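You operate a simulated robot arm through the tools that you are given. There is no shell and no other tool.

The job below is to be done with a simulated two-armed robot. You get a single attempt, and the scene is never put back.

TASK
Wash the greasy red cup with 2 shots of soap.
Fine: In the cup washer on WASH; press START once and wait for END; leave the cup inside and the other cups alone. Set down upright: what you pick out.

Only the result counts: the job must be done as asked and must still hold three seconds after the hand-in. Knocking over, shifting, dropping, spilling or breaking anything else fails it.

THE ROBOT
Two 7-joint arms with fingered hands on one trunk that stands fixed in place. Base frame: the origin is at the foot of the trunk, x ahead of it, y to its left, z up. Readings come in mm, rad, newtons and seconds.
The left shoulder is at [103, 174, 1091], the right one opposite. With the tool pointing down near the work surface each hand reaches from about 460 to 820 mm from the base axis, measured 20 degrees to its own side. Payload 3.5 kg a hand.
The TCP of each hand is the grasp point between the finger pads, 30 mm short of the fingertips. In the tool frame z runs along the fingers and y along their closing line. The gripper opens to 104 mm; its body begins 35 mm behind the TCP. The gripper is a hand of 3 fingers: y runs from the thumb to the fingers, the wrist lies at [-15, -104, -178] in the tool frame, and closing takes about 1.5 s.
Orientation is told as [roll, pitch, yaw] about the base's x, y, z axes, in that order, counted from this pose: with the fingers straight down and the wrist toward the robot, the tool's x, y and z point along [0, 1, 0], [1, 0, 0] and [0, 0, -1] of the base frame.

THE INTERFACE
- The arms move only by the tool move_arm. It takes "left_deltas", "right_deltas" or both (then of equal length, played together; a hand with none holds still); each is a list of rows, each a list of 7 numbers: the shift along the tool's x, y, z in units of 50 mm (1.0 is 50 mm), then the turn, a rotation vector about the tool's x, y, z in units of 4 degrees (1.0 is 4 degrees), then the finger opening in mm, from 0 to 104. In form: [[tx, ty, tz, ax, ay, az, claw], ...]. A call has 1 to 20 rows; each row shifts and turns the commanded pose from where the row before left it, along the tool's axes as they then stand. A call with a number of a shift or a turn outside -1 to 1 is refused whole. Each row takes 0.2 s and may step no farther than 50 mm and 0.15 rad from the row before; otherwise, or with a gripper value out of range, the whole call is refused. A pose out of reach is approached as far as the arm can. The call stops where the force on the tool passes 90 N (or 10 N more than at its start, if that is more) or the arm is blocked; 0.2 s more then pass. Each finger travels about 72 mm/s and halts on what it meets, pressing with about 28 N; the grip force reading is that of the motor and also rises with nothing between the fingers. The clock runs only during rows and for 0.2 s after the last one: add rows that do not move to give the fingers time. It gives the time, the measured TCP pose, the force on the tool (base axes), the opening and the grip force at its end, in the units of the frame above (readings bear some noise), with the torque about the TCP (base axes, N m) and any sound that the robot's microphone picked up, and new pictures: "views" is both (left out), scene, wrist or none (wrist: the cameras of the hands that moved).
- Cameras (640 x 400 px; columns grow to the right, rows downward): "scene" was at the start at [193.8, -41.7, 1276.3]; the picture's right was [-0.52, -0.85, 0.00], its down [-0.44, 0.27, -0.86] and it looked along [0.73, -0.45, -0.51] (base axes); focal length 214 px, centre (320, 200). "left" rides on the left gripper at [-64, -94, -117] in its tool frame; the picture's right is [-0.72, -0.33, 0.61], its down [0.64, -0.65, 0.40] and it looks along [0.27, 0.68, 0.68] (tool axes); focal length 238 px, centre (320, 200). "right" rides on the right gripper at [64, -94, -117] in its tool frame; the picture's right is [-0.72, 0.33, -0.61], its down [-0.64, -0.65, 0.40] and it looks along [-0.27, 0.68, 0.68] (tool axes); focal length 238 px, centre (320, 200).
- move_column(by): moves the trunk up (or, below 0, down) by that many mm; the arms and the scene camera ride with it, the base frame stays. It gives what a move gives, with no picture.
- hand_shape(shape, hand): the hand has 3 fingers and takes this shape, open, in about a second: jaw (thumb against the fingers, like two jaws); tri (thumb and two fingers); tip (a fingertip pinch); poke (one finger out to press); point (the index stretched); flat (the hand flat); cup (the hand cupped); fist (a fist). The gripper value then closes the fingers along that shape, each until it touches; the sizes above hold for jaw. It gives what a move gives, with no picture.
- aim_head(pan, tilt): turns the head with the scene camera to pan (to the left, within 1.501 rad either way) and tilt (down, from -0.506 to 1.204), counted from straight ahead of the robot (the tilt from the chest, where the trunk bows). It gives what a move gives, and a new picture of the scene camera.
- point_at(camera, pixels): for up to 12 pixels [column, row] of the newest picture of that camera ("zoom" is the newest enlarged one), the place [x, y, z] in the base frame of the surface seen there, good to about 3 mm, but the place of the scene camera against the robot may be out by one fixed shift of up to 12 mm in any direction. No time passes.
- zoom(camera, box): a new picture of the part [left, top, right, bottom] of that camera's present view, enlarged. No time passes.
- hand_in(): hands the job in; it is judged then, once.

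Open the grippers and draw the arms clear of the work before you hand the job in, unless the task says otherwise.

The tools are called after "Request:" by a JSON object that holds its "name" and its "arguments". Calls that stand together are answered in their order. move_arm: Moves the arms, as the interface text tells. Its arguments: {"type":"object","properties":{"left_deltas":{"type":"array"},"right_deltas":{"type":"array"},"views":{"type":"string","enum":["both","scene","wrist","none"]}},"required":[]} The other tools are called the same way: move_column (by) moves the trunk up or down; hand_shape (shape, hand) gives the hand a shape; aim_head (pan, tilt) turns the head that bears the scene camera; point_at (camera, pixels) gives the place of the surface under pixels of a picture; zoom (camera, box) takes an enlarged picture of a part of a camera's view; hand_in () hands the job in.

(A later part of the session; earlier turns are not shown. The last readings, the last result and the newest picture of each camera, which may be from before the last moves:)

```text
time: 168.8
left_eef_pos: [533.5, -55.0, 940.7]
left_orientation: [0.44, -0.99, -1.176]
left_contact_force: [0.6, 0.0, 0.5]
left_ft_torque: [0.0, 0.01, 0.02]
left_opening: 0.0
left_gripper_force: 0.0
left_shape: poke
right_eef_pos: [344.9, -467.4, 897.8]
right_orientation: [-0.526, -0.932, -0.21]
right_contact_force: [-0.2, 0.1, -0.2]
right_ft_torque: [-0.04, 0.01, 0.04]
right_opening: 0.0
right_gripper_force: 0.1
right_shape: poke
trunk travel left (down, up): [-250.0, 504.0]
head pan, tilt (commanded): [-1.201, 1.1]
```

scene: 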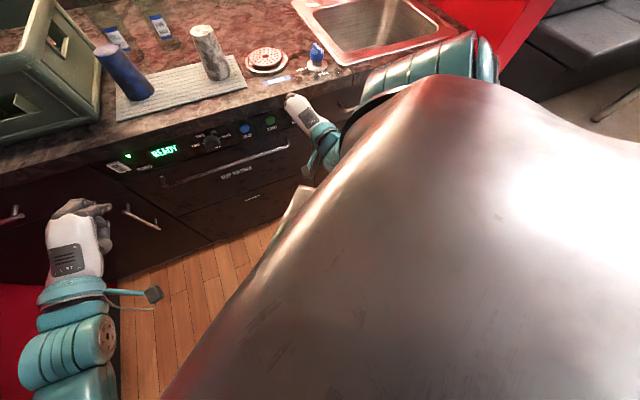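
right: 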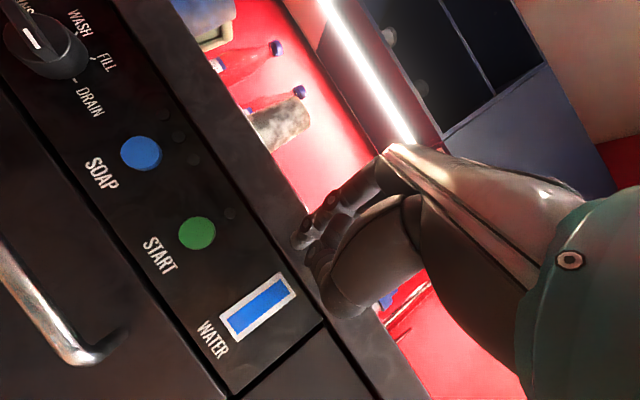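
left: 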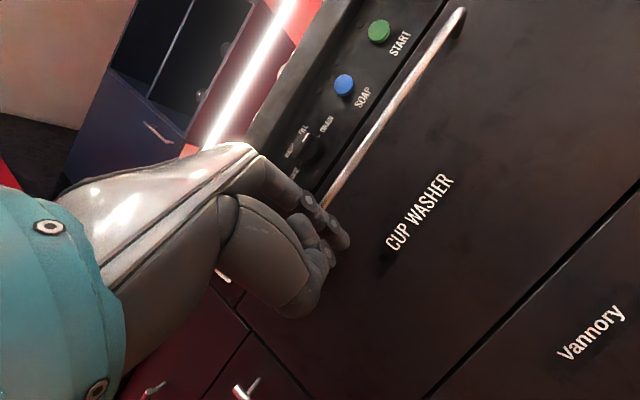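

The right hand is free and READY is still displayed. I park the right hand further right and higher, so the left arm can do the buttons.

Request:
{"name": "move_arm", "arguments": {"right_deltas": [[-0.59, 0.32, -0.32, 0, 0, 0, 104], [-0.59, 0.32, -0.32, 0, 0, 0, 104], [-0.59, 0.32, -0.32, 0, 0, 0, 104], [-0.59, 0.32, -0.32, 0, 0, 0, 104], [-0.59, 0.32, -0.32, 0, 0, 0, 104], [0, 0, 0, 0, 0, 0, 104]], "views": "both"}}

Request:
{"name": "aim_head", "arguments": {"pan": -0.8, "tilt": 0.8}}

```text
time: 170.2
left_eef_pos: [532.9, -55.0, 939.7]
left_orientation: [0.438, -0.989, -1.177]
left_contact_force: [0.4, 0.7, -0.3]
left_ft_torque: [-0.01, -0.01, 0.01]
left_opening: 0.1
left_gripper_force: 0.2
left_shape: poke
right_eef_pos: [254.2, -560.5, 1007.2]
right_orientation: [-0.426, -0.91, -0.323]
right_contact_force: [1.0, 1.0, -0.3]
right_ft_torque: [0.01, 0.03, 0.0]
right_opening: 0.0
right_gripper_force: 0.1
right_shape: poke
right hand out of reach, approached as far as the arm can: row 3, 4, 5
trunk travel left (down, up): [-250.0, 504.0]
head pan, tilt (commanded): [-1.201, 1.1]
```

scene: 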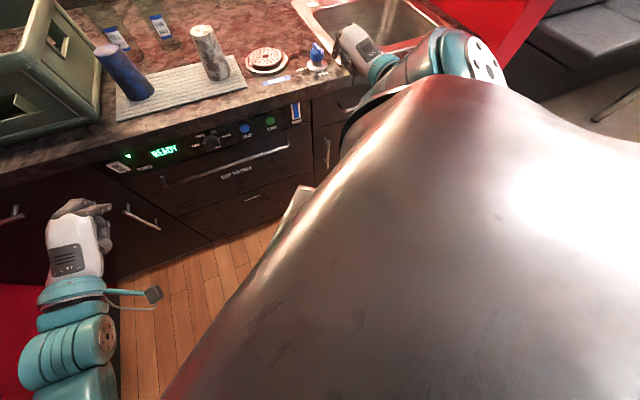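
right: 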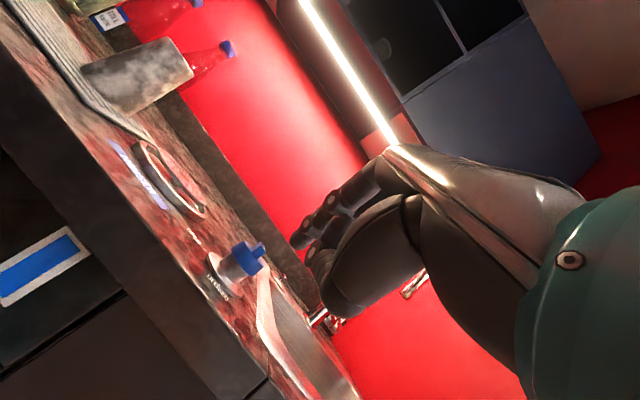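

```text
time: 171.1
left_eef_pos: [533.9, -55.4, 941.0]
left_orientation: [0.438, -0.989, -1.176]
left_contact_force: [0.2, -0.1, 0.1]
left_ft_torque: [0.01, 0.0, -0.01]
left_opening: 0.0
left_gripper_force: 0.0
left_shape: poke
right_eef_pos: [254.2, -559.3, 1006.3]
right_orientation: [-0.429, -0.909, -0.323]
right_contact_force: [-0.7, 0.9, 0.8]
right_ft_torque: [0.0, 0.01, 0.02]
right_opening: 0.2
right_gripper_force: 0.0
right_shape: poke
trunk travel left (down, up): [-250.0, 504.0]
head pan, tilt (commanded): [-0.799, 0.799]
```

scene: 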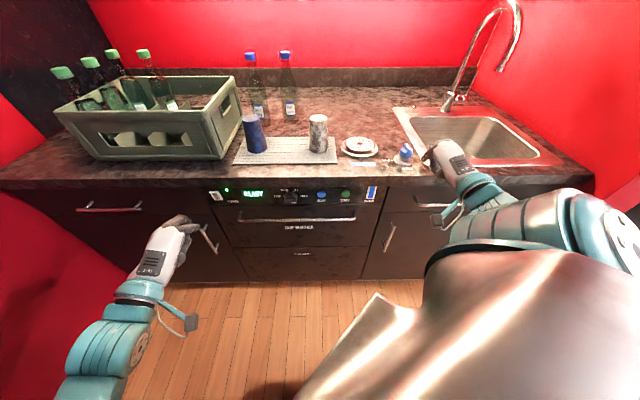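

The right hand is parked at its side (u≈575, r≈216). I nudge it slightly back into a reachable pose, so it won't shift when the trunk moves.

Request:
{"name": "move_arm", "arguments": {"right_deltas": [[0.2, -0.15, 0.1, 0, 0, 0, 104], [0.2, -0.15, 0.1, 0, 0, 0, 104], [0, 0, 0, 0, 0, 0, 104]], "views": "none"}}

Request:
{"name": "move_column", "arguments": {"by": -120}}

```text
time: 171.9
left_eef_pos: [532.5, -55.3, 940.4]
left_orientation: [0.439, -0.99, -1.176]
left_contact_force: [0.0, -0.7, 0.0]
left_ft_torque: [0.01, -0.01, -0.01]
left_opening: 0.0
left_gripper_force: 0.1
left_shape: poke
right_eef_pos: [262.3, -548.5, 984.3]
right_orientation: [-0.428, -0.906, -0.325]
right_contact_force: [-0.3, 0.5, 0.6]
right_ft_torque: [-0.01, 0.02, 0.03]
right_opening: 0.0
right_gripper_force: 0.1
right_shape: poke
trunk travel left (down, up): [-250.0, 504.0]
head pan, tilt (commanded): [-0.799, 0.799]
```

```text
time: 173.4
left_eef_pos: [532.3, -54.3, 820.9]
left_orientation: [0.439, -0.99, -1.181]
left_contact_force: [-0.9, 1.1, 0.4]
left_ft_torque: [0.0, 0.01, 0.02]
left_opening: 0.1
left_gripper_force: 0.0
left_shape: poke
right_eef_pos: [262.7, -548.4, 862.5]
right_orientation: [-0.43, -0.908, -0.324]
right_contact_force: [-0.9, -0.3, 0.0]
right_ft_torque: [-0.03, 0.01, 0.0]
right_opening: 0.0
right_gripper_force: 0.1
right_shape: poke
trunk travel left (down, up): [-130.0, 624.0]
head pan, tilt (commanded): [-0.799, 0.799]
```

Both hands followed the trunk exactly. I pull the right hand 40 mm further back from the cabinet fronts, then lower the trunk the remaining 130 mm.

Request:
{"name": "move_arm", "arguments": {"right_deltas": [[0.045, -0.22, -0.33, 0, 0, 0, 104], [0.045, -0.22, -0.33, 0, 0, 0, 104], [0, 0, 0, 0, 0, 0, 104]], "views": "scene"}}

```text
time: 174.2
left_eef_pos: [532.7, -55.3, 820.4]
left_orientation: [0.438, -0.99, -1.175]
left_contact_force: [-0.1, -0.3, -0.4]
left_ft_torque: [0.0, 0.02, 0.03]
left_opening: 0.1
left_gripper_force: 0.1
left_shape: poke
right_eef_pos: [227.8, -526.8, 855.8]
right_orientation: [-0.429, -0.911, -0.321]
right_contact_force: [-0.2, 0.5, -0.4]
right_ft_torque: [-0.01, 0.0, 0.01]
right_opening: 0.0
right_gripper_force: 0.0
right_shape: poke
right hand out of reach, approached as far as the arm can: row 1, 2
trunk travel left (down, up): [-130.0, 624.0]
head pan, tilt (commanded): [-0.799, 0.799]
```

scene: 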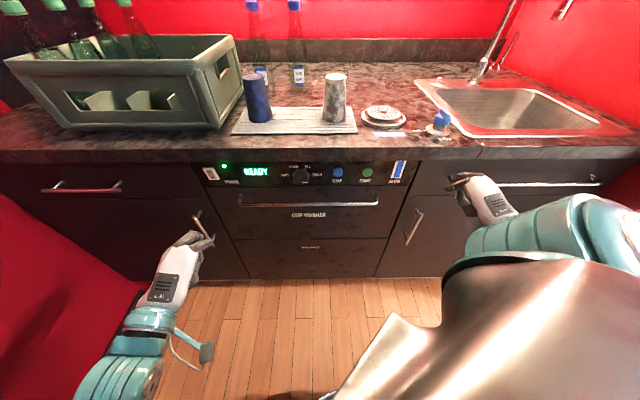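

Right hand is now at u≈534. I nudge it slightly to a clean pose and lower the trunk by 130 mm.

Request:
{"name": "move_arm", "arguments": {"right_deltas": [[0, 0.06, 0.15, 0, 0, 0, 104], [0, 0, 0, 0, 0, 0, 104]], "views": "none"}}

Request:
{"name": "move_column", "arguments": {"by": -130}}

Request:
{"name": "aim_head", "arguments": {"pan": -0.7, "tilt": 0.8}}

```text
time: 174.8
left_eef_pos: [533.8, -54.7, 820.7]
left_orientation: [0.437, -0.99, -1.177]
left_contact_force: [0.6, 0.4, 0.1]
left_ft_torque: [0.04, 0.0, 0.04]
left_opening: 0.0
left_gripper_force: 0.1
left_shape: poke
right_eef_pos: [235.1, -532.7, 854.6]
right_orientation: [-0.429, -0.908, -0.324]
right_contact_force: [-0.4, -0.6, -0.9]
right_ft_torque: [-0.01, 0.0, 0.0]
right_opening: 0.0
right_gripper_force: 0.0
right_shape: poke
trunk travel left (down, up): [-130.0, 624.0]
head pan, tilt (commanded): [-0.799, 0.799]
```

```text
time: 176.4
left_eef_pos: [533.7, -56.2, 689.7]
left_orientation: [0.44, -0.989, -1.178]
left_contact_force: [0.3, -0.2, 0.7]
left_ft_torque: [-0.01, 0.0, 0.02]
left_opening: 0.0
left_gripper_force: 0.1
left_shape: poke
right_eef_pos: [237.8, -532.9, 724.3]
right_orientation: [-0.428, -0.908, -0.327]
right_contact_force: [0.1, 0.1, -0.3]
right_ft_torque: [0.02, -0.03, 0.0]
right_opening: 0.3
right_gripper_force: 0.0
right_shape: poke
trunk travel left (down, up): [0.0, 754.0]
head pan, tilt (commanded): [-0.799, 0.799]
```

```text
time: 177.1
left_eef_pos: [533.0, -56.0, 690.0]
left_orientation: [0.437, -0.988, -1.177]
left_contact_force: [0.4, 0.1, 0.1]
left_ft_torque: [-0.01, 0.0, 0.02]
left_opening: 0.0
left_gripper_force: 0.2
left_shape: poke
right_eef_pos: [238.2, -532.8, 725.5]
right_orientation: [-0.429, -0.909, -0.326]
right_contact_force: [-0.6, 0.6, -0.3]
right_ft_torque: [-0.01, -0.01, 0.0]
right_opening: 0.1
right_gripper_force: 0.2
right_shape: poke
trunk travel left (down, up): [0.0, 754.0]
head pan, tilt (commanded): [-0.7, 0.799]
```

scene: 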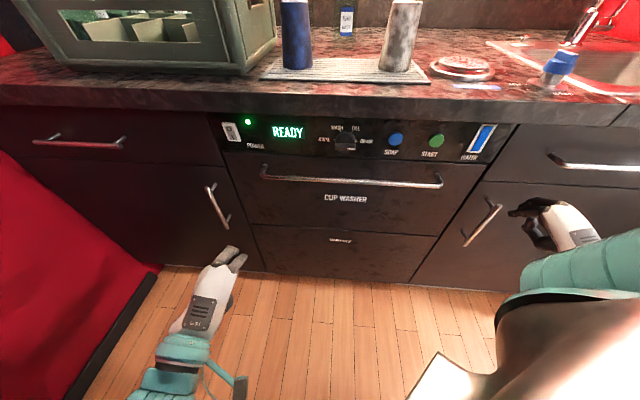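

The panel is fully visible now and READY. I look at the left hand's fingertip in its camera to determine its exact position before approaching SOAP.

Request:
{"name": "zoom", "arguments": {"camera": "left", "box": [250, 160, 400, 300]}}

Request:
{"name": "point_at", "arguments": {"camera": "zoom", "pixels": [[400, 230], [420, 250], [380, 250], [430, 230], [350, 180], [360, 260], [300, 150], [330, 280]]}}

```text
2.86 times, centred on (325, 230) of left
```

zoom: 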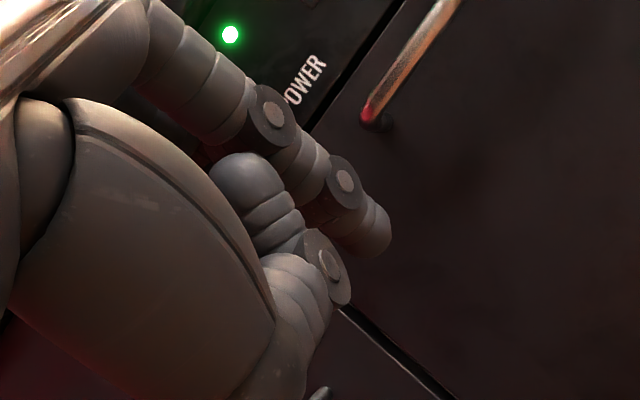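

```text
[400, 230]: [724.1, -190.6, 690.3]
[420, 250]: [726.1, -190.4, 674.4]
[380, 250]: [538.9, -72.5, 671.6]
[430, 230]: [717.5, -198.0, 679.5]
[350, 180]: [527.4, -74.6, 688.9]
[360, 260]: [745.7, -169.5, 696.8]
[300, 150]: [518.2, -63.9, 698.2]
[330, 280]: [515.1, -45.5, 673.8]
```

The index tip is at about tool (-10,-2,27). I move the left hand two thirds of the way towards SOAP and check how it tracks.

Request:
{"name": "move_arm", "arguments": {"left_deltas": [[-0.52, 0.606, 0.104, 0, 0, 0, 104], [-0.52, 0.606, 0.104, 0, 0, 0, 104], [-0.52, 0.606, 0.104, 0, 0, 0, 104], [-0.52, 0.606, 0.104, 0, 0, 0, 104], [-0.52, 0.606, 0.104, 0, 0, 0, 104], [0, 0, 0, 0, 0, 0, 104]]}}

```text
time: 178.5
left_eef_pos: [504.1, -207.5, 714.3]
left_orientation: [0.568, -0.862, -1.265]
left_contact_force: [0.9, 0.4, 0.0]
left_ft_torque: [-0.01, 0.04, 0.0]
left_opening: 0.0
left_gripper_force: 0.1
left_shape: poke
right_eef_pos: [237.0, -532.6, 724.5]
right_orientation: [-0.428, -0.909, -0.324]
right_contact_force: [1.0, 0.0, 0.0]
right_ft_torque: [-0.01, -0.02, 0.0]
right_opening: 0.2
right_gripper_force: 0.0
right_shape: poke
trunk travel left (down, up): [0.0, 754.0]
head pan, tilt (commanded): [-0.7, 0.799]
stopped in row 6 (left hand): the arm was blocked; the commanded pose is now the measured one
```

scene: 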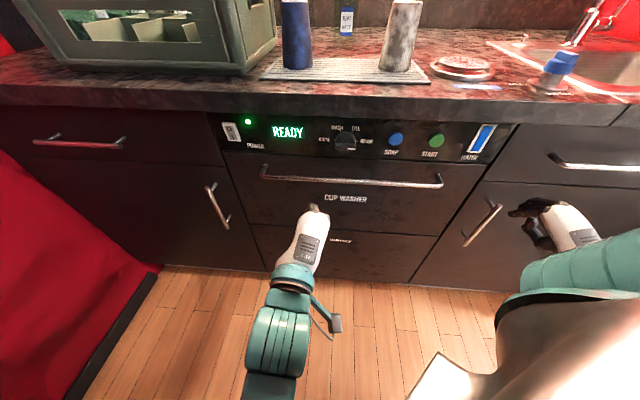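
left: 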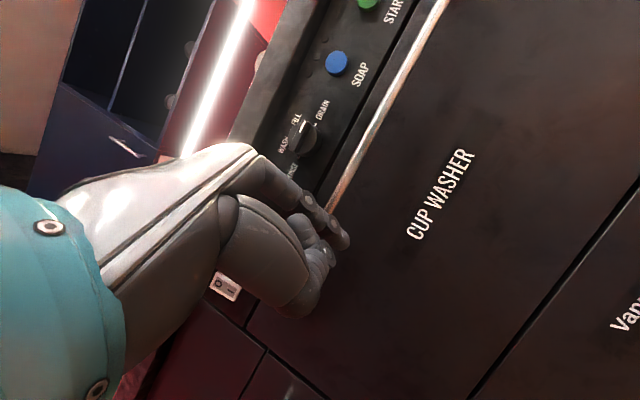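

Blocked again around r≈-210. I look down to see the left elbow.

Request:
{"name": "aim_head", "arguments": {"pan": 0.0, "tilt": 1.2}}

```text
time: 179.5
left_eef_pos: [504.1, -208.7, 714.9]
left_orientation: [0.566, -0.861, -1.265]
left_contact_force: [0.4, 0.9, -0.5]
left_ft_torque: [-0.01, -0.01, -0.01]
left_opening: 0.0
left_gripper_force: 0.1
left_shape: poke
right_eef_pos: [237.6, -532.7, 724.4]
right_orientation: [-0.43, -0.908, -0.324]
right_contact_force: [0.1, -0.7, 0.8]
right_ft_torque: [-0.03, 0.01, 0.02]
right_opening: 0.0
right_gripper_force: 0.2
right_shape: poke
trunk travel left (down, up): [0.0, 754.0]
head pan, tilt (commanded): [0.0, 1.201]
```

scene: 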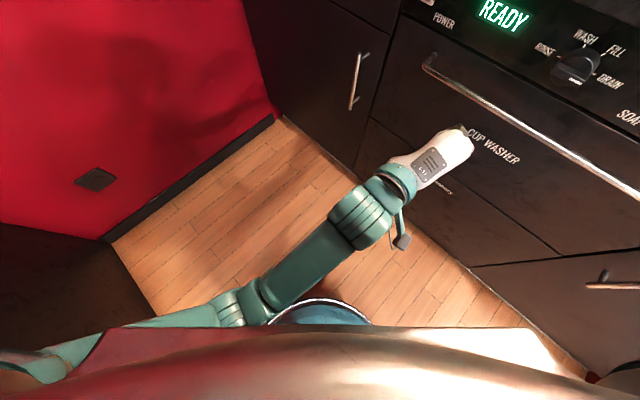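

I measure the left elbow, wrist and hand points to understand the forearm direction.

Request:
{"name": "point_at", "arguments": {"camera": "scene", "pixels": [[262, 292], [285, 275], [330, 230], [370, 195], [400, 180], [430, 160], [235, 305], [170, 320], [60, 365], [455, 140]]}}

```text
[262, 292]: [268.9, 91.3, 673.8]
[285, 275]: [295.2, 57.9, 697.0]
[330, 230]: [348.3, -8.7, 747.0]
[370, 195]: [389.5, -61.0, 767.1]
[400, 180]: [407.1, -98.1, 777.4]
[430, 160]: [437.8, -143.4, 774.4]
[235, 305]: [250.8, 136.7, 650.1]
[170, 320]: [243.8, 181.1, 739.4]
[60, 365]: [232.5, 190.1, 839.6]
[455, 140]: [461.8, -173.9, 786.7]
```

The left arm can't reach that far across the body, so the right arm with a steeper finger is the way. I retreat the left hand to the left, then raise the trunk for the right arm.

Request:
{"name": "move_arm", "arguments": {"left_deltas": [[0.62, -0.43, -0.2, 0, 0, 0, 104], [0.62, -0.43, -0.2, 0, 0, 0, 104], [0.62, -0.43, -0.2, 0, 0, 0, 104], [0.62, -0.43, -0.2, 0, 0, 0, 104], [0, 0, 0, 0, 0, 0, 104]], "views": "none"}}

Request:
{"name": "move_column", "arguments": {"by": 340}}

Request:
{"name": "aim_head", "arguments": {"pan": -0.8, "tilt": 0.9}}

```text
time: 180.7
left_eef_pos: [542.4, -57.4, 717.1]
left_orientation: [0.562, -0.867, -1.264]
left_contact_force: [-0.9, 1.4, -0.4]
left_ft_torque: [0.01, 0.0, 0.0]
left_opening: 0.1
left_gripper_force: 0.1
left_shape: poke
right_eef_pos: [237.3, -532.5, 724.8]
right_orientation: [-0.428, -0.906, -0.324]
right_contact_force: [0.9, 1.0, -0.5]
right_ft_torque: [0.01, -0.01, 0.02]
right_opening: 0.0
right_gripper_force: 0.0
right_shape: poke
trunk travel left (down, up): [0.0, 754.0]
head pan, tilt (commanded): [0.0, 1.201]
```

```text
time: 184.1
left_eef_pos: [543.3, -57.9, 1055.5]
left_orientation: [0.562, -0.864, -1.263]
left_contact_force: [0.3, 0.0, 0.2]
left_ft_torque: [0.0, -0.03, 0.02]
left_opening: 0.3
left_gripper_force: 0.1
left_shape: poke
right_eef_pos: [237.8, -533.7, 1062.5]
right_orientation: [-0.43, -0.907, -0.324]
right_contact_force: [0.1, -0.9, 0.9]
right_ft_torque: [-0.02, 0.01, 0.01]
right_opening: 0.1
right_gripper_force: 0.0
right_shape: poke
trunk travel left (down, up): [-340.0, 414.0]
head pan, tilt (commanded): [0.0, 1.201]
```

```text
time: 185.2
left_eef_pos: [543.0, -57.8, 1054.9]
left_orientation: [0.562, -0.866, -1.264]
left_contact_force: [0.3, -0.3, 0.0]
left_ft_torque: [-0.02, 0.0, -0.02]
left_opening: 0.0
left_gripper_force: 0.0
left_shape: poke
right_eef_pos: [237.9, -534.6, 1064.2]
right_orientation: [-0.428, -0.909, -0.324]
right_contact_force: [0.0, 0.2, 0.3]
right_ft_torque: [-0.01, 0.01, 0.02]
right_opening: 0.0
right_gripper_force: 0.1
right_shape: poke
trunk travel left (down, up): [-340.0, 414.0]
head pan, tilt (commanded): [-0.799, 0.901]
```

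scene: 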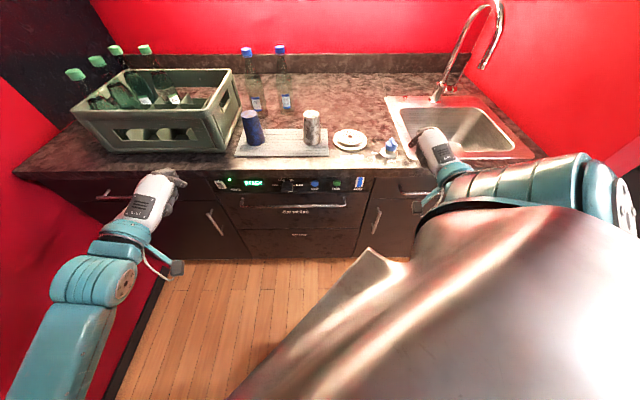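

The right arm needs to be lower before re-orienting. I lower it by 150 mm and then rotate it to pitch -25°, yaw -45°, no roll.

Request:
{"name": "move_arm", "arguments": {"right_deltas": [[0.195, -0.59, 0.42, 0, 0, 0, 104], [0.195, -0.59, 0.42, 0, 0, 0, 104], [0.195, -0.59, 0.42, 0, 0, 0, 104], [0.195, -0.59, 0.42, 0, 0, 0, 104], [0, 0, 0, 0.843, 0.207, 0.41, 104], [0, 0, 0, 0.843, 0.207, 0.41, 104], [0, 0, 0, 0.843, 0.207, 0.41, 104], [0, 0, 0, 0.843, 0.207, 0.41, 104], [0, 0, 0, 0.843, 0.207, 0.41, 104], [0, 0, 0, 0.843, 0.207, 0.41, 104], [0, 0, 0, 0.843, 0.207, 0.41, 104], [0, 0, 0, 0.843, 0.207, 0.41, 104], [0, 0, 0, 0.843, 0.207, 0.41, 104], [0, 0, 0, 0, 0, 0, 104]]}}

```text
time: 188.2
left_eef_pos: [542.9, -57.5, 1055.5]
left_orientation: [0.561, -0.868, -1.263]
left_contact_force: [0.1, -0.2, -0.1]
left_ft_torque: [0.01, 0.0, 0.01]
left_opening: 0.0
left_gripper_force: 0.0
left_shape: poke
right_eef_pos: [236.8, -533.0, 914.0]
right_orientation: [0.005, -0.437, -0.785]
right_contact_force: [0.4, -0.5, -0.9]
right_ft_torque: [-0.02, 0.0, 0.02]
right_opening: 0.2
right_gripper_force: 0.1
right_shape: poke
trunk travel left (down, up): [-340.0, 414.0]
head pan, tilt (commanded): [-0.799, 0.901]
```

scene: 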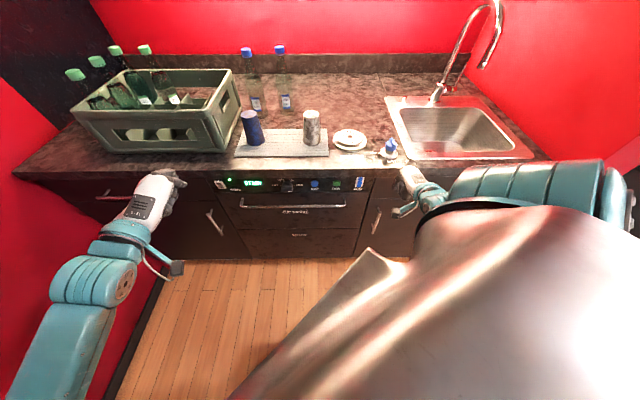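
right: 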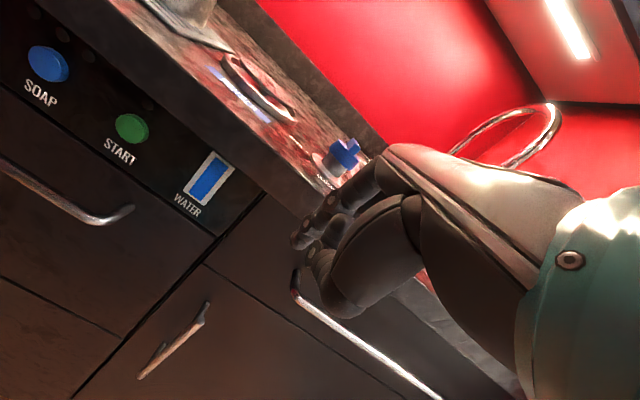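

Orientation is exact now. I slide the right hand left toward the panel (staying back at u≈545) and lower it to button height, checking tracking midway.

Request:
{"name": "move_arm", "arguments": {"right_deltas": [[0.62, -0.076, 0.163, 0, 0, 0, 104], [0.62, -0.076, 0.163, 0, 0, 0, 104], [0.62, -0.076, 0.163, 0, 0, 0, 104], [0.62, -0.076, 0.163, 0, 0, 0, 104], [0.62, -0.076, 0.163, 0, 0, 0, 104], [0, 0, 0, 0, 0, 0, 104]]}}

```text
time: 189.2
left_eef_pos: [541.9, -56.7, 1055.7]
left_orientation: [0.562, -0.865, -1.264]
left_contact_force: [0.2, -0.1, 0.4]
left_ft_torque: [0.0, 0.02, 0.01]
left_opening: 0.0
left_gripper_force: 0.0
left_shape: poke
right_eef_pos: [336.0, -487.8, 909.6]
right_orientation: [-0.166, -0.536, -0.639]
right_contact_force: [0.0, -1.0, 0.6]
right_ft_torque: [0.0, 0.01, 0.0]
right_opening: 0.3
right_gripper_force: 0.1
right_shape: poke
trunk travel left (down, up): [-340.0, 414.0]
head pan, tilt (commanded): [-0.799, 0.901]
stopped in row 5 (right hand): the arm was blocked; the commanded pose is now the measured one
```

scene: 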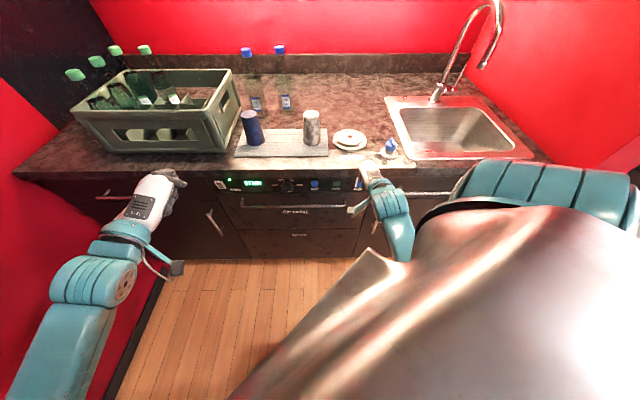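
right: 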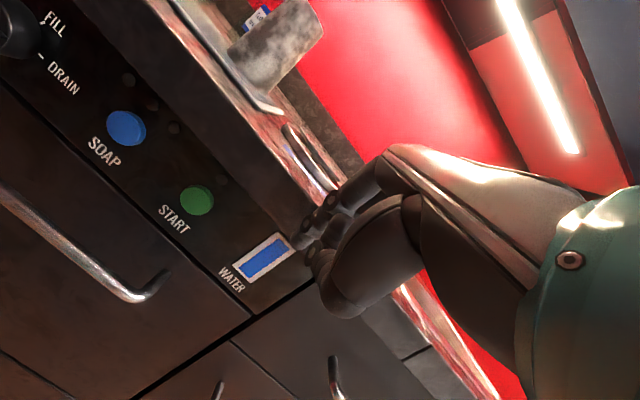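

The wrist limit is sideways: with the elbow outside, the hand wants a yaw nearer 0. I re-orient the right hand to yaw -15°, pitch -40°, staying in place.

Request:
{"name": "move_arm", "arguments": {"right_deltas": [[0, 0, 0, -0.379, 0.779, -0.6, 104], [0, 0, 0, -0.379, 0.779, -0.6, 104], [0, 0, 0, -0.379, 0.779, -0.6, 104], [0, 0, 0, -0.379, 0.779, -0.6, 104], [0, 0, 0, -0.379, 0.779, -0.6, 104], [0, 0, 0, -0.379, 0.779, -0.6, 104], [0, 0, 0, -0.379, 0.779, -0.6, 104], [0, 0, 0, 0, 0, 0, 104]]}}

```text
time: 191.1
left_eef_pos: [542.2, -57.5, 1054.4]
left_orientation: [0.561, -0.866, -1.265]
left_contact_force: [1.2, -0.5, 0.5]
left_ft_torque: [0.03, -0.02, 0.03]
left_opening: 0.0
left_gripper_force: 0.1
left_shape: poke
right_eef_pos: [333.8, -485.8, 909.3]
right_orientation: [0.006, -0.697, -0.265]
right_contact_force: [-0.4, -0.2, 0.1]
right_ft_torque: [0.0, -0.04, 0.0]
right_opening: 0.1
right_gripper_force: 0.0
right_shape: poke
trunk travel left (down, up): [-340.0, 414.0]
head pan, tilt (commanded): [-0.799, 0.901]
```

scene: 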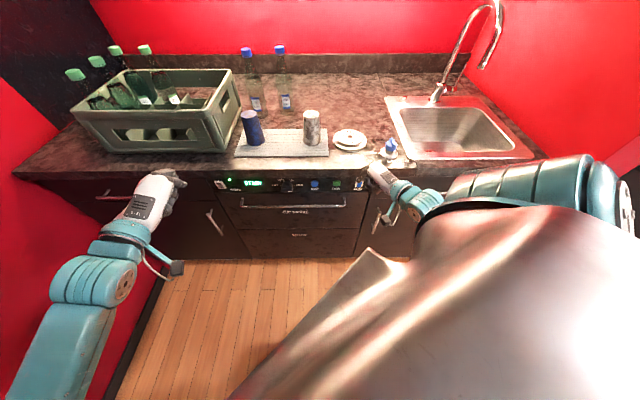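
right: 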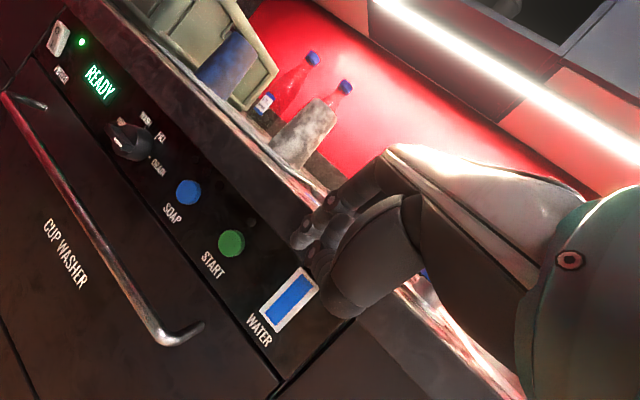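

The camera now sees the whole panel and orientation is exact. I lower to button height and slide left in front of SOAP, staying 30–40 mm off the panel.

Request:
{"name": "move_arm", "arguments": {"right_deltas": [[0, -0.297, 0.355, 0, 0, 0, 104], [0, -0.297, 0.355, 0, 0, 0, 104], [0, -0.297, 0.355, 0, 0, 0, 104], [0.413, 0.182, 0.152, 0, 0, 0, 104], [0.413, 0.182, 0.152, 0, 0, 0, 104], [0.413, 0.182, 0.152, 0, 0, 0, 104], [0.413, 0.182, 0.152, 0, 0, 0, 104], [0.413, 0.182, 0.152, 0, 0, 0, 104], [0.413, 0.182, 0.152, 0, 0, 0, 104], [0, 0, 0, 0, 0, 0, 104]]}}

```text
time: 193.2
left_eef_pos: [542.4, -57.8, 1055.9]
left_orientation: [0.561, -0.867, -1.265]
left_contact_force: [-0.5, 0.1, 0.9]
left_ft_torque: [-0.04, 0.01, 0.01]
left_opening: 0.0
left_gripper_force: 0.1
left_shape: poke
right_eef_pos: [435.1, -385.7, 840.7]
right_orientation: [0.005, -0.694, -0.265]
right_contact_force: [0.8, 0.6, 0.2]
right_ft_torque: [-0.03, 0.01, -0.01]
right_opening: 0.0
right_gripper_force: 0.1
right_shape: poke
trunk travel left (down, up): [-340.0, 414.0]
head pan, tilt (commanded): [-0.799, 0.901]
```

scene: 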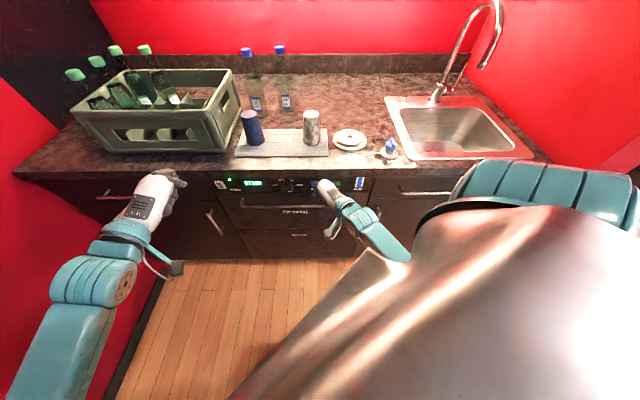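
right: 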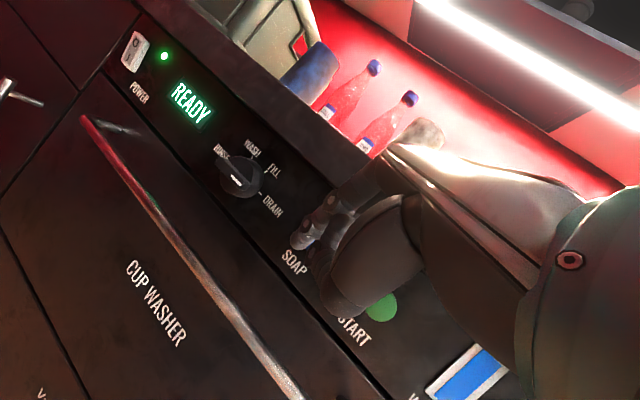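

Perfect tracking: the fingertip is at r≈-49, z≈825, about 48 mm in front of SOAP. I advance 38 mm toward it and look.

Request:
{"name": "move_arm", "arguments": {"right_deltas": [[-0.0994, 0.133, 0.1116, 0, 0, 0, 104], [-0.0994, 0.133, 0.1116, 0, 0, 0, 104], [-0.0994, 0.133, 0.1116, 0, 0, 0, 104], [-0.08, 0.106, 0.09, 0, 0, 0, 104], [0, 0, 0, 0, 0, 0, 104]]}}

Request:
{"name": "zoom", "arguments": {"camera": "right", "box": [230, 150, 400, 300]}}

Request:
{"name": "zoom", "arguments": {"camera": "scene", "box": [240, 160, 380, 240]}}

```text
time: 194.4
left_eef_pos: [538.9, -53.9, 1057.8]
left_orientation: [0.567, -0.872, -1.265]
left_contact_force: [0.6, -0.3, 0.2]
left_ft_torque: [0.02, -0.01, -0.02]
left_opening: 0.0
left_gripper_force: 0.1
left_shape: poke
right_eef_pos: [459.7, -405.5, 838.8]
right_orientation: [0.007, -0.688, -0.258]
right_contact_force: [-40.1, 43.3, -5.5]
right_ft_torque: [-1.27, -1.27, -0.37]
right_opening: 0.0
right_gripper_force: 0.1
right_shape: poke
trunk travel left (down, up): [-340.0, 414.0]
head pan, tilt (commanded): [-0.799, 0.901]
```

scene: 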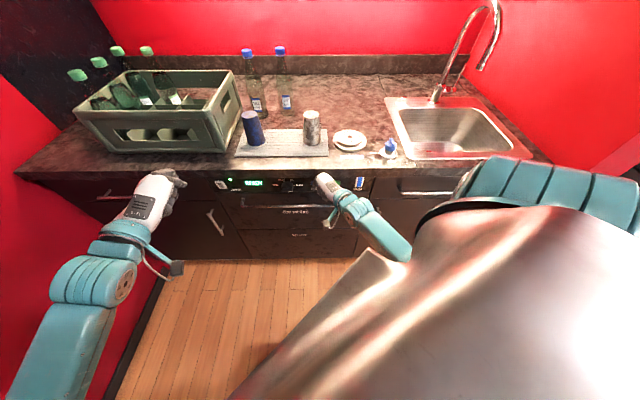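
right: 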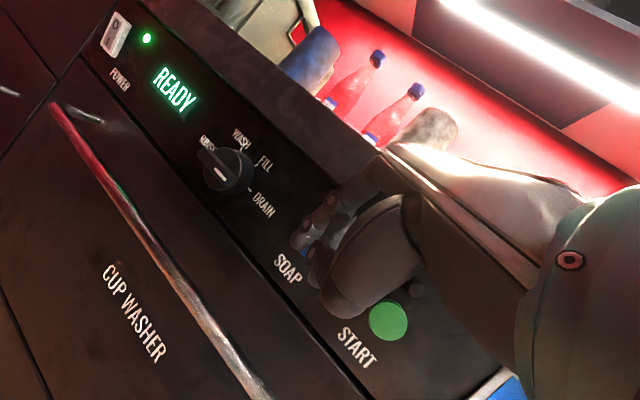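

```text
2.67 times, centred on (315, 225) of right
```

zoom: 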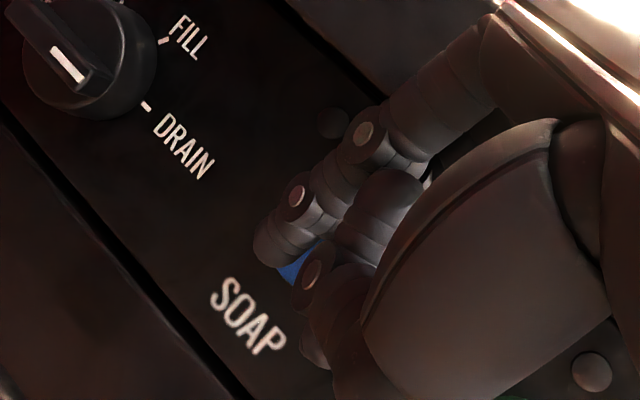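

```text
4.57 times, centred on (310, 200) of scene
```

zoom: 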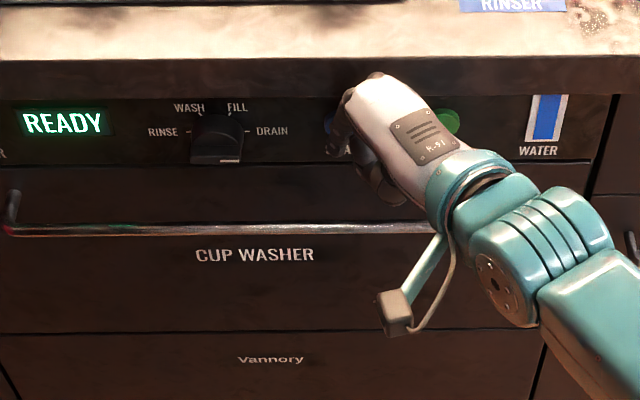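

Contact force of 59 N came 30 mm above the TCP: the bent finger's middle touched the counter overhang, not the button. I back off 40 mm and then pitch the hand up another 24° so the fingertip leads.

Request:
{"name": "move_arm", "arguments": {"right_deltas": [[0.0994, -0.133, -0.1116, 0, 0, 0, 104], [0.0994, -0.133, -0.1116, 0, 0, 0, 104], [0.0994, -0.133, -0.1116, 0, 0, 0, 104], [0.0994, -0.133, -0.1116, 0, 0, 0, 104], [0, 0, 0, 0, 0, 0, 104]], "views": "wrist"}}

```text
time: 195.7
left_eef_pos: [543.0, -58.3, 1056.3]
left_orientation: [0.563, -0.864, -1.265]
left_contact_force: [-0.6, -0.1, 0.3]
left_ft_torque: [0.04, -0.04, 0.02]
left_opening: 0.0
left_gripper_force: 0.1
left_shape: poke
right_eef_pos: [433.7, -384.4, 841.3]
right_orientation: [0.005, -0.697, -0.267]
right_contact_force: [-0.2, 0.2, 0.0]
right_ft_torque: [-0.01, -0.01, 0.0]
right_opening: 0.1
right_gripper_force: 0.1
right_shape: poke
trunk travel left (down, up): [-340.0, 414.0]
head pan, tilt (commanded): [-0.799, 0.901]
```

right: 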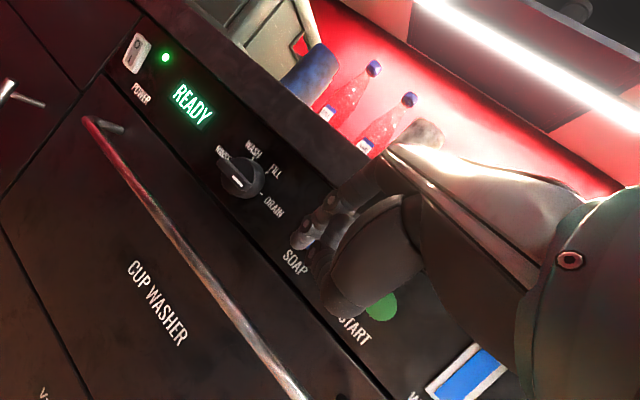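

Free again. I pitch the hand up by 24° in place.

Request:
{"name": "move_arm", "arguments": {"right_deltas": [[0, 0, 0, -1, 0, 0, 104], [0, 0, 0, -1, 0, 0, 104], [0, 0, 0, -1, 0, 0, 104], [0, 0, 0, -1, 0, 0, 104], [0, 0, 0, -1, 0, 0, 104], [0, 0, 0, -1, 0, 0, 104], [0, 0, 0, 0, 0, 0, 104]], "views": "wrist"}}

Request:
{"name": "zoom", "arguments": {"camera": "right", "box": [230, 150, 400, 300]}}

```text
time: 197.2
left_eef_pos: [542.5, -57.5, 1055.8]
left_orientation: [0.563, -0.866, -1.263]
left_contact_force: [-1.0, -0.2, 0.2]
left_ft_torque: [0.0, 0.0, -0.01]
left_opening: 0.1
left_gripper_force: 0.0
left_shape: poke
right_eef_pos: [434.1, -384.2, 839.2]
right_orientation: [0.011, -1.116, -0.271]
right_contact_force: [0.1, -0.1, -0.3]
right_ft_torque: [0.02, -0.01, -0.03]
right_opening: 0.0
right_gripper_force: 0.1
right_shape: poke
trunk travel left (down, up): [-340.0, 414.0]
head pan, tilt (commanded): [-0.799, 0.901]
```

right: 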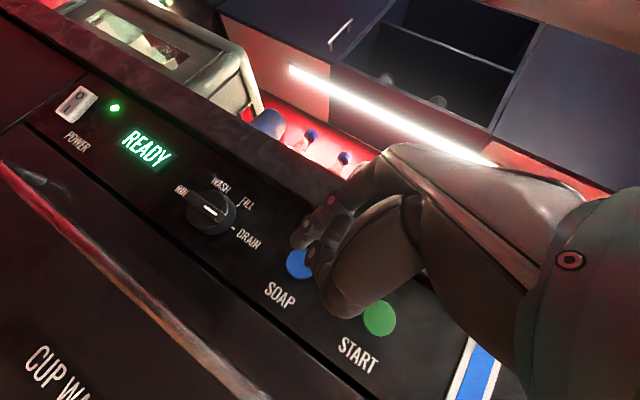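

```text
2.67 times, centred on (315, 225) of right
```

zoom: 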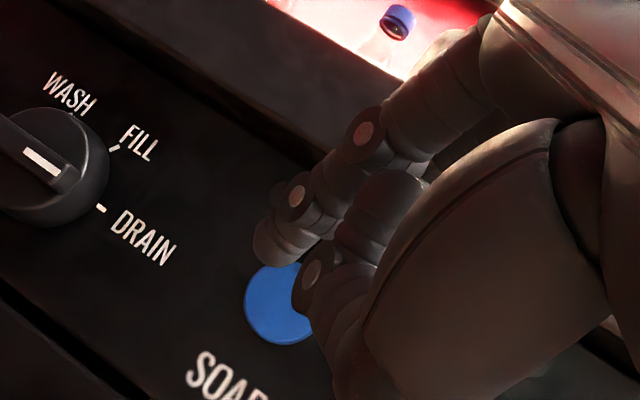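

Tracking is good at pitch -64°. I pitch up another 16° so the fingertip clearly leads and the knuckles stay below the overhang.

Request:
{"name": "move_arm", "arguments": {"right_deltas": [[0, 0, 0, -1, 0, 0, 104], [0, 0, 0, -1, 0, 0, 104], [0, 0, 0, -1, 0, 0, 104], [0, 0, 0, -1, 0, 0, 104], [0, 0, 0, 0, 0, 0, 104]], "views": "both"}}

Request:
{"name": "zoom", "arguments": {"camera": "scene", "box": [240, 160, 380, 240]}}

```text
time: 198.4
left_eef_pos: [543.4, -57.1, 1056.3]
left_orientation: [0.562, -0.865, -1.263]
left_contact_force: [0.5, -0.3, 0.6]
left_ft_torque: [0.02, -0.01, 0.01]
left_opening: 0.0
left_gripper_force: 0.1
left_shape: poke
right_eef_pos: [433.9, -384.3, 840.4]
right_orientation: [0.025, -1.395, -0.286]
right_contact_force: [0.4, 0.5, 0.4]
right_ft_torque: [0.03, -0.02, 0.02]
right_opening: 0.0
right_gripper_force: 0.0
right_shape: poke
trunk travel left (down, up): [-340.0, 414.0]
head pan, tilt (commanded): [-0.799, 0.901]
```

scene: 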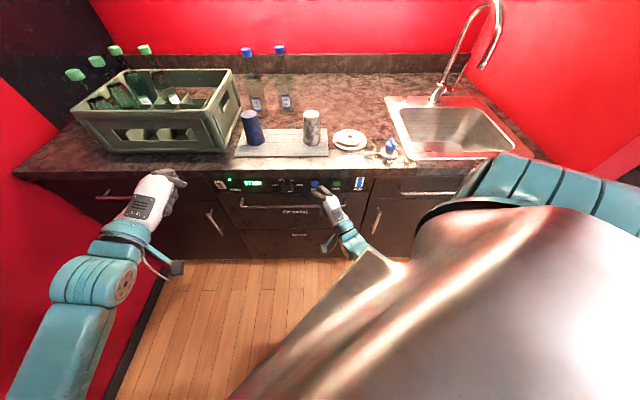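
right: 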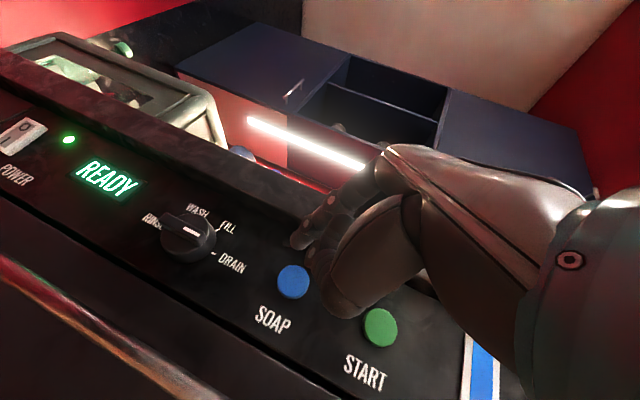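

```text
4.57 times, centred on (310, 200) of scene
```

zoom: 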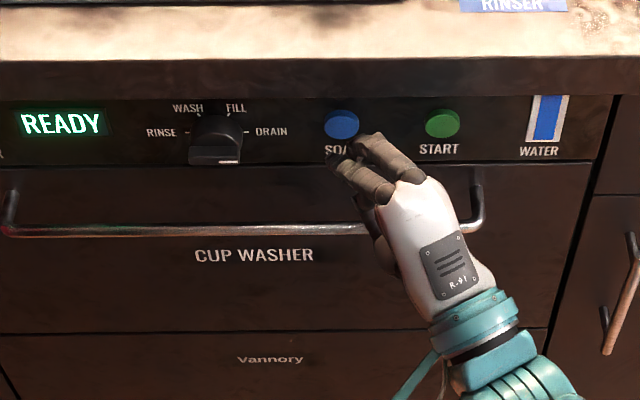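

The hand now points almost horizontally at the panel with two fingertips forward. I measure the visible fingertip(s) in the right camera and the SOAP button for precise alignment.

Request:
{"name": "zoom", "arguments": {"camera": "right", "box": [260, 190, 380, 310]}}

Request:
{"name": "point_at", "arguments": {"camera": "zoom", "pixels": [[215, 175], [230, 165], [250, 140], [270, 190], [300, 200], [215, 300], [240, 290], [190, 310], [300, 250], [330, 220]]}}

Request:
{"name": "point_at", "arguments": {"camera": "scene", "pixels": [[312, 196], [316, 196], [322, 190], [314, 186], [336, 186]]}}

```text
3.33 times, centred on (320, 250) of right
```

zoom: 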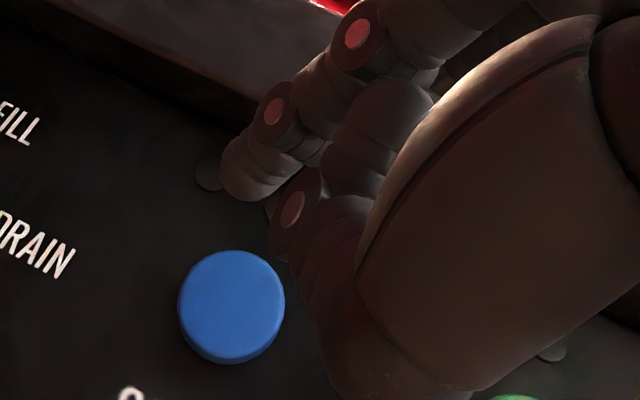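

```text
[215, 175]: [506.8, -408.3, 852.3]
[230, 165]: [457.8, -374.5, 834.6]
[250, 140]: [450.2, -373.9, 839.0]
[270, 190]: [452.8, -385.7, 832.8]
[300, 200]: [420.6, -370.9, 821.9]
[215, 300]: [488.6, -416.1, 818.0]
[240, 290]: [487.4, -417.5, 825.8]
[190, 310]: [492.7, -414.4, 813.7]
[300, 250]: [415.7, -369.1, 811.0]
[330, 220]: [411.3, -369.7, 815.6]
```

```text
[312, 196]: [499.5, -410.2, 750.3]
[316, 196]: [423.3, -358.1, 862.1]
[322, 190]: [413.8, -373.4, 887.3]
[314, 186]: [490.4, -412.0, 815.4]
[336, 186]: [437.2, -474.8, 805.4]
```

The index tip is where I computed. I align so that the fingertips straddle the SOAP button's centre (r≈-50.6, z≈820) and advance 28 mm.

Request:
{"name": "move_arm", "arguments": {"right_deltas": [[0.1, -0.286, 0.107, 0, 0, 0, 104], [-0.096, 0.031, 0.173, 0, 0, 0, 104], [-0.096, 0.031, 0.173, 0, 0, 0, 104], [-0.077, 0.025, 0.138, 0, 0, 0, 104], [0, 0, 0, 0, 0, 0, 104]], "views": "wrist"}}

Request:
{"name": "zoom", "arguments": {"camera": "right", "box": [260, 190, 380, 310]}}

Request:
{"name": "zoom", "arguments": {"camera": "scene", "box": [280, 165, 350, 215]}}

```text
time: 199.7
left_eef_pos: [542.8, -56.5, 1055.8]
left_orientation: [0.562, -0.866, -1.264]
left_contact_force: [0.4, 0.4, -1.1]
left_ft_torque: [0.03, 0.0, 0.01]
left_opening: 0.0
left_gripper_force: 0.1
left_shape: poke
right_eef_pos: [458.4, -399.6, 825.0]
right_orientation: [0.026, -1.391, -0.287]
right_contact_force: [0.0, 0.1, 0.1]
right_ft_torque: [0.02, 0.03, 0.03]
right_opening: 0.1
right_gripper_force: 0.0
right_shape: poke
trunk travel left (down, up): [-340.0, 414.0]
head pan, tilt (commanded): [-0.799, 0.901]
```

right: 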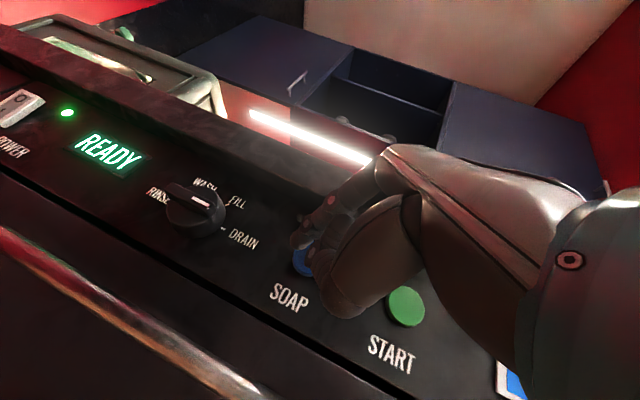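

```text
3.33 times, centred on (320, 250) of right
```

zoom: 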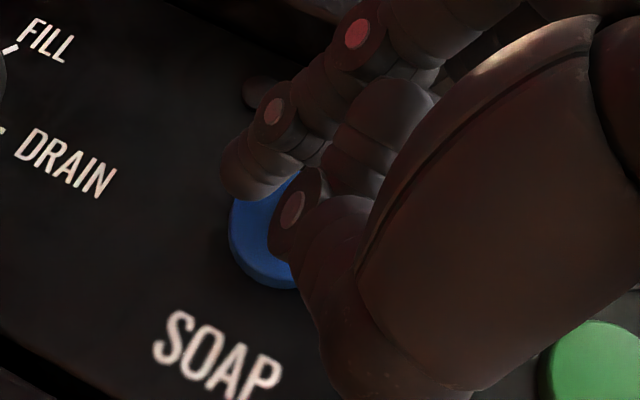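

```text
8.00 times, centred on (315, 190) of scene
```

zoom: 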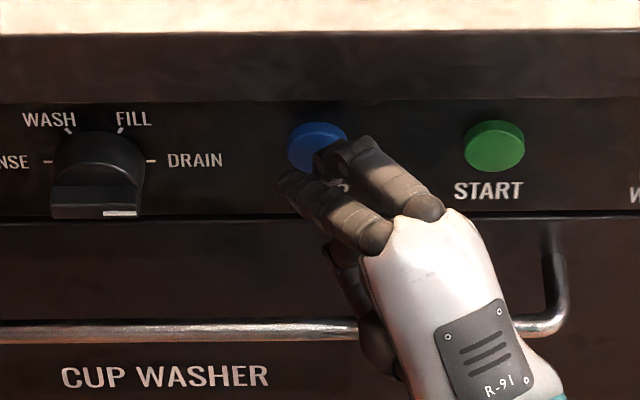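

No contact yet; fingers are aligned on the blue button. I advance in 3 mm steps.

Request:
{"name": "move_arm", "arguments": {"right_deltas": [[-0.029, 0.009, 0.052, 0, 0, 0, 104], [-0.029, 0.009, 0.052, 0, 0, 0, 104], [-0.029, 0.009, 0.052, 0, 0, 0, 104]], "views": "wrist"}}

Request:
{"name": "zoom", "arguments": {"camera": "right", "box": [200, 160, 380, 310]}}

Request:
{"name": "zoom", "arguments": {"camera": "scene", "box": [205, 165, 375, 215]}}

```text
time: 200.4
left_eef_pos: [541.9, -56.8, 1056.0]
left_orientation: [0.563, -0.868, -1.264]
left_contact_force: [-0.2, 0.5, 0.1]
left_ft_torque: [-0.01, -0.03, -0.01]
left_opening: 0.0
left_gripper_force: 0.0
left_shape: poke
right_eef_pos: [464.0, -404.4, 825.3]
right_orientation: [0.025, -1.397, -0.284]
right_contact_force: [-9.2, 7.5, 3.3]
right_ft_torque: [-0.02, 0.02, 0.02]
right_opening: 0.0
right_gripper_force: 0.0
right_shape: poke
trunk travel left (down, up): [-340.0, 414.0]
head pan, tilt (commanded): [-0.799, 0.901]
heard: click
```

right: 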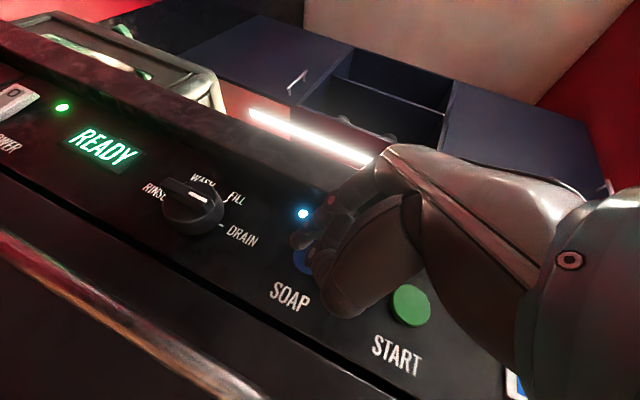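

```text
2.67 times, centred on (290, 235) of right
```

zoom: 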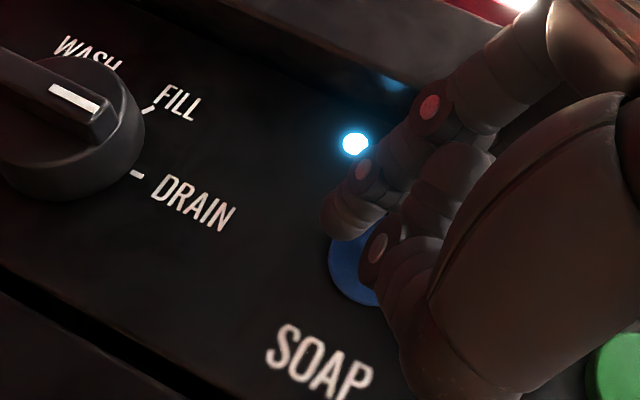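

```text
3.76 times, centred on (290, 190) of scene
```

zoom: 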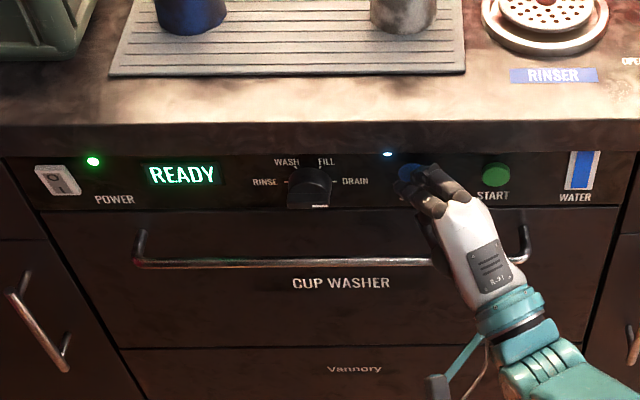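

A click was heard and one blue LED is lit: first soap shot done. I back off 15 mm to release the button.

Request:
{"name": "move_arm", "arguments": {"right_deltas": [[0.072, -0.023, -0.13, 0, 0, 0, 104], [0.072, -0.023, -0.13, 0, 0, 0, 104], [0, 0, 0, 0, 0, 0, 104]], "views": "none"}}

Request:
{"name": "zoom", "arguments": {"camera": "scene", "box": [205, 165, 375, 215]}}

```text
time: 201.2
left_eef_pos: [542.5, -57.9, 1055.4]
left_orientation: [0.561, -0.865, -1.264]
left_contact_force: [-0.9, 0.1, -0.5]
left_ft_torque: [0.0, 0.0, -0.01]
left_opening: 0.0
left_gripper_force: 0.0
left_shape: poke
right_eef_pos: [454.4, -396.7, 825.8]
right_orientation: [0.026, -1.392, -0.287]
right_contact_force: [0.1, 0.2, 0.3]
right_ft_torque: [-0.02, 0.02, 0.01]
right_opening: 0.1
right_gripper_force: 0.1
right_shape: poke
trunk travel left (down, up): [-340.0, 414.0]
head pan, tilt (commanded): [-0.799, 0.901]
```

```text
3.76 times, centred on (290, 190) of scene
```

zoom: 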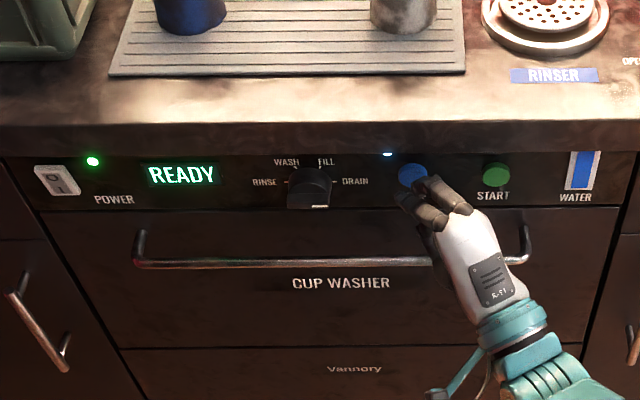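

The finger is off the button and one LED stays lit. I press SOAP a second time with the same stroke (15 mm plus 1 mm).

Request:
{"name": "move_arm", "arguments": {"right_deltas": [[-0.072, 0.023, 0.13, 0, 0, 0, 104], [-0.043, 0.014, 0.078, 0, 0, 0, 104], [-0.029, 0.009, 0.052, 0, 0, 0, 104]], "views": "wrist"}}

Request:
{"name": "zoom", "arguments": {"camera": "scene", "box": [205, 165, 375, 215]}}

```text
time: 202.1
left_eef_pos: [542.5, -56.3, 1057.0]
left_orientation: [0.561, -0.868, -1.265]
left_contact_force: [-0.6, -0.6, -0.1]
left_ft_torque: [-0.01, 0.02, 0.01]
left_opening: 0.2
left_gripper_force: 0.0
left_shape: poke
right_eef_pos: [465.4, -405.8, 826.0]
right_orientation: [0.024, -1.394, -0.285]
right_contact_force: [-8.1, 7.3, 2.1]
right_ft_torque: [0.0, 0.01, -0.01]
right_opening: 0.0
right_gripper_force: 0.1
right_shape: poke
trunk travel left (down, up): [-340.0, 414.0]
head pan, tilt (commanded): [-0.799, 0.901]
heard: click
```

right: 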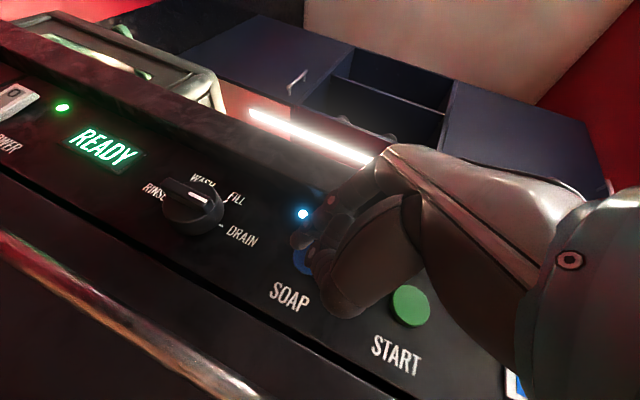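

```text
3.76 times, centred on (290, 190) of scene
```

zoom: 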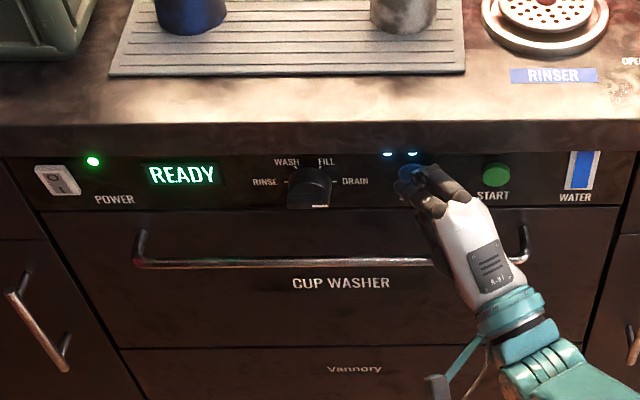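

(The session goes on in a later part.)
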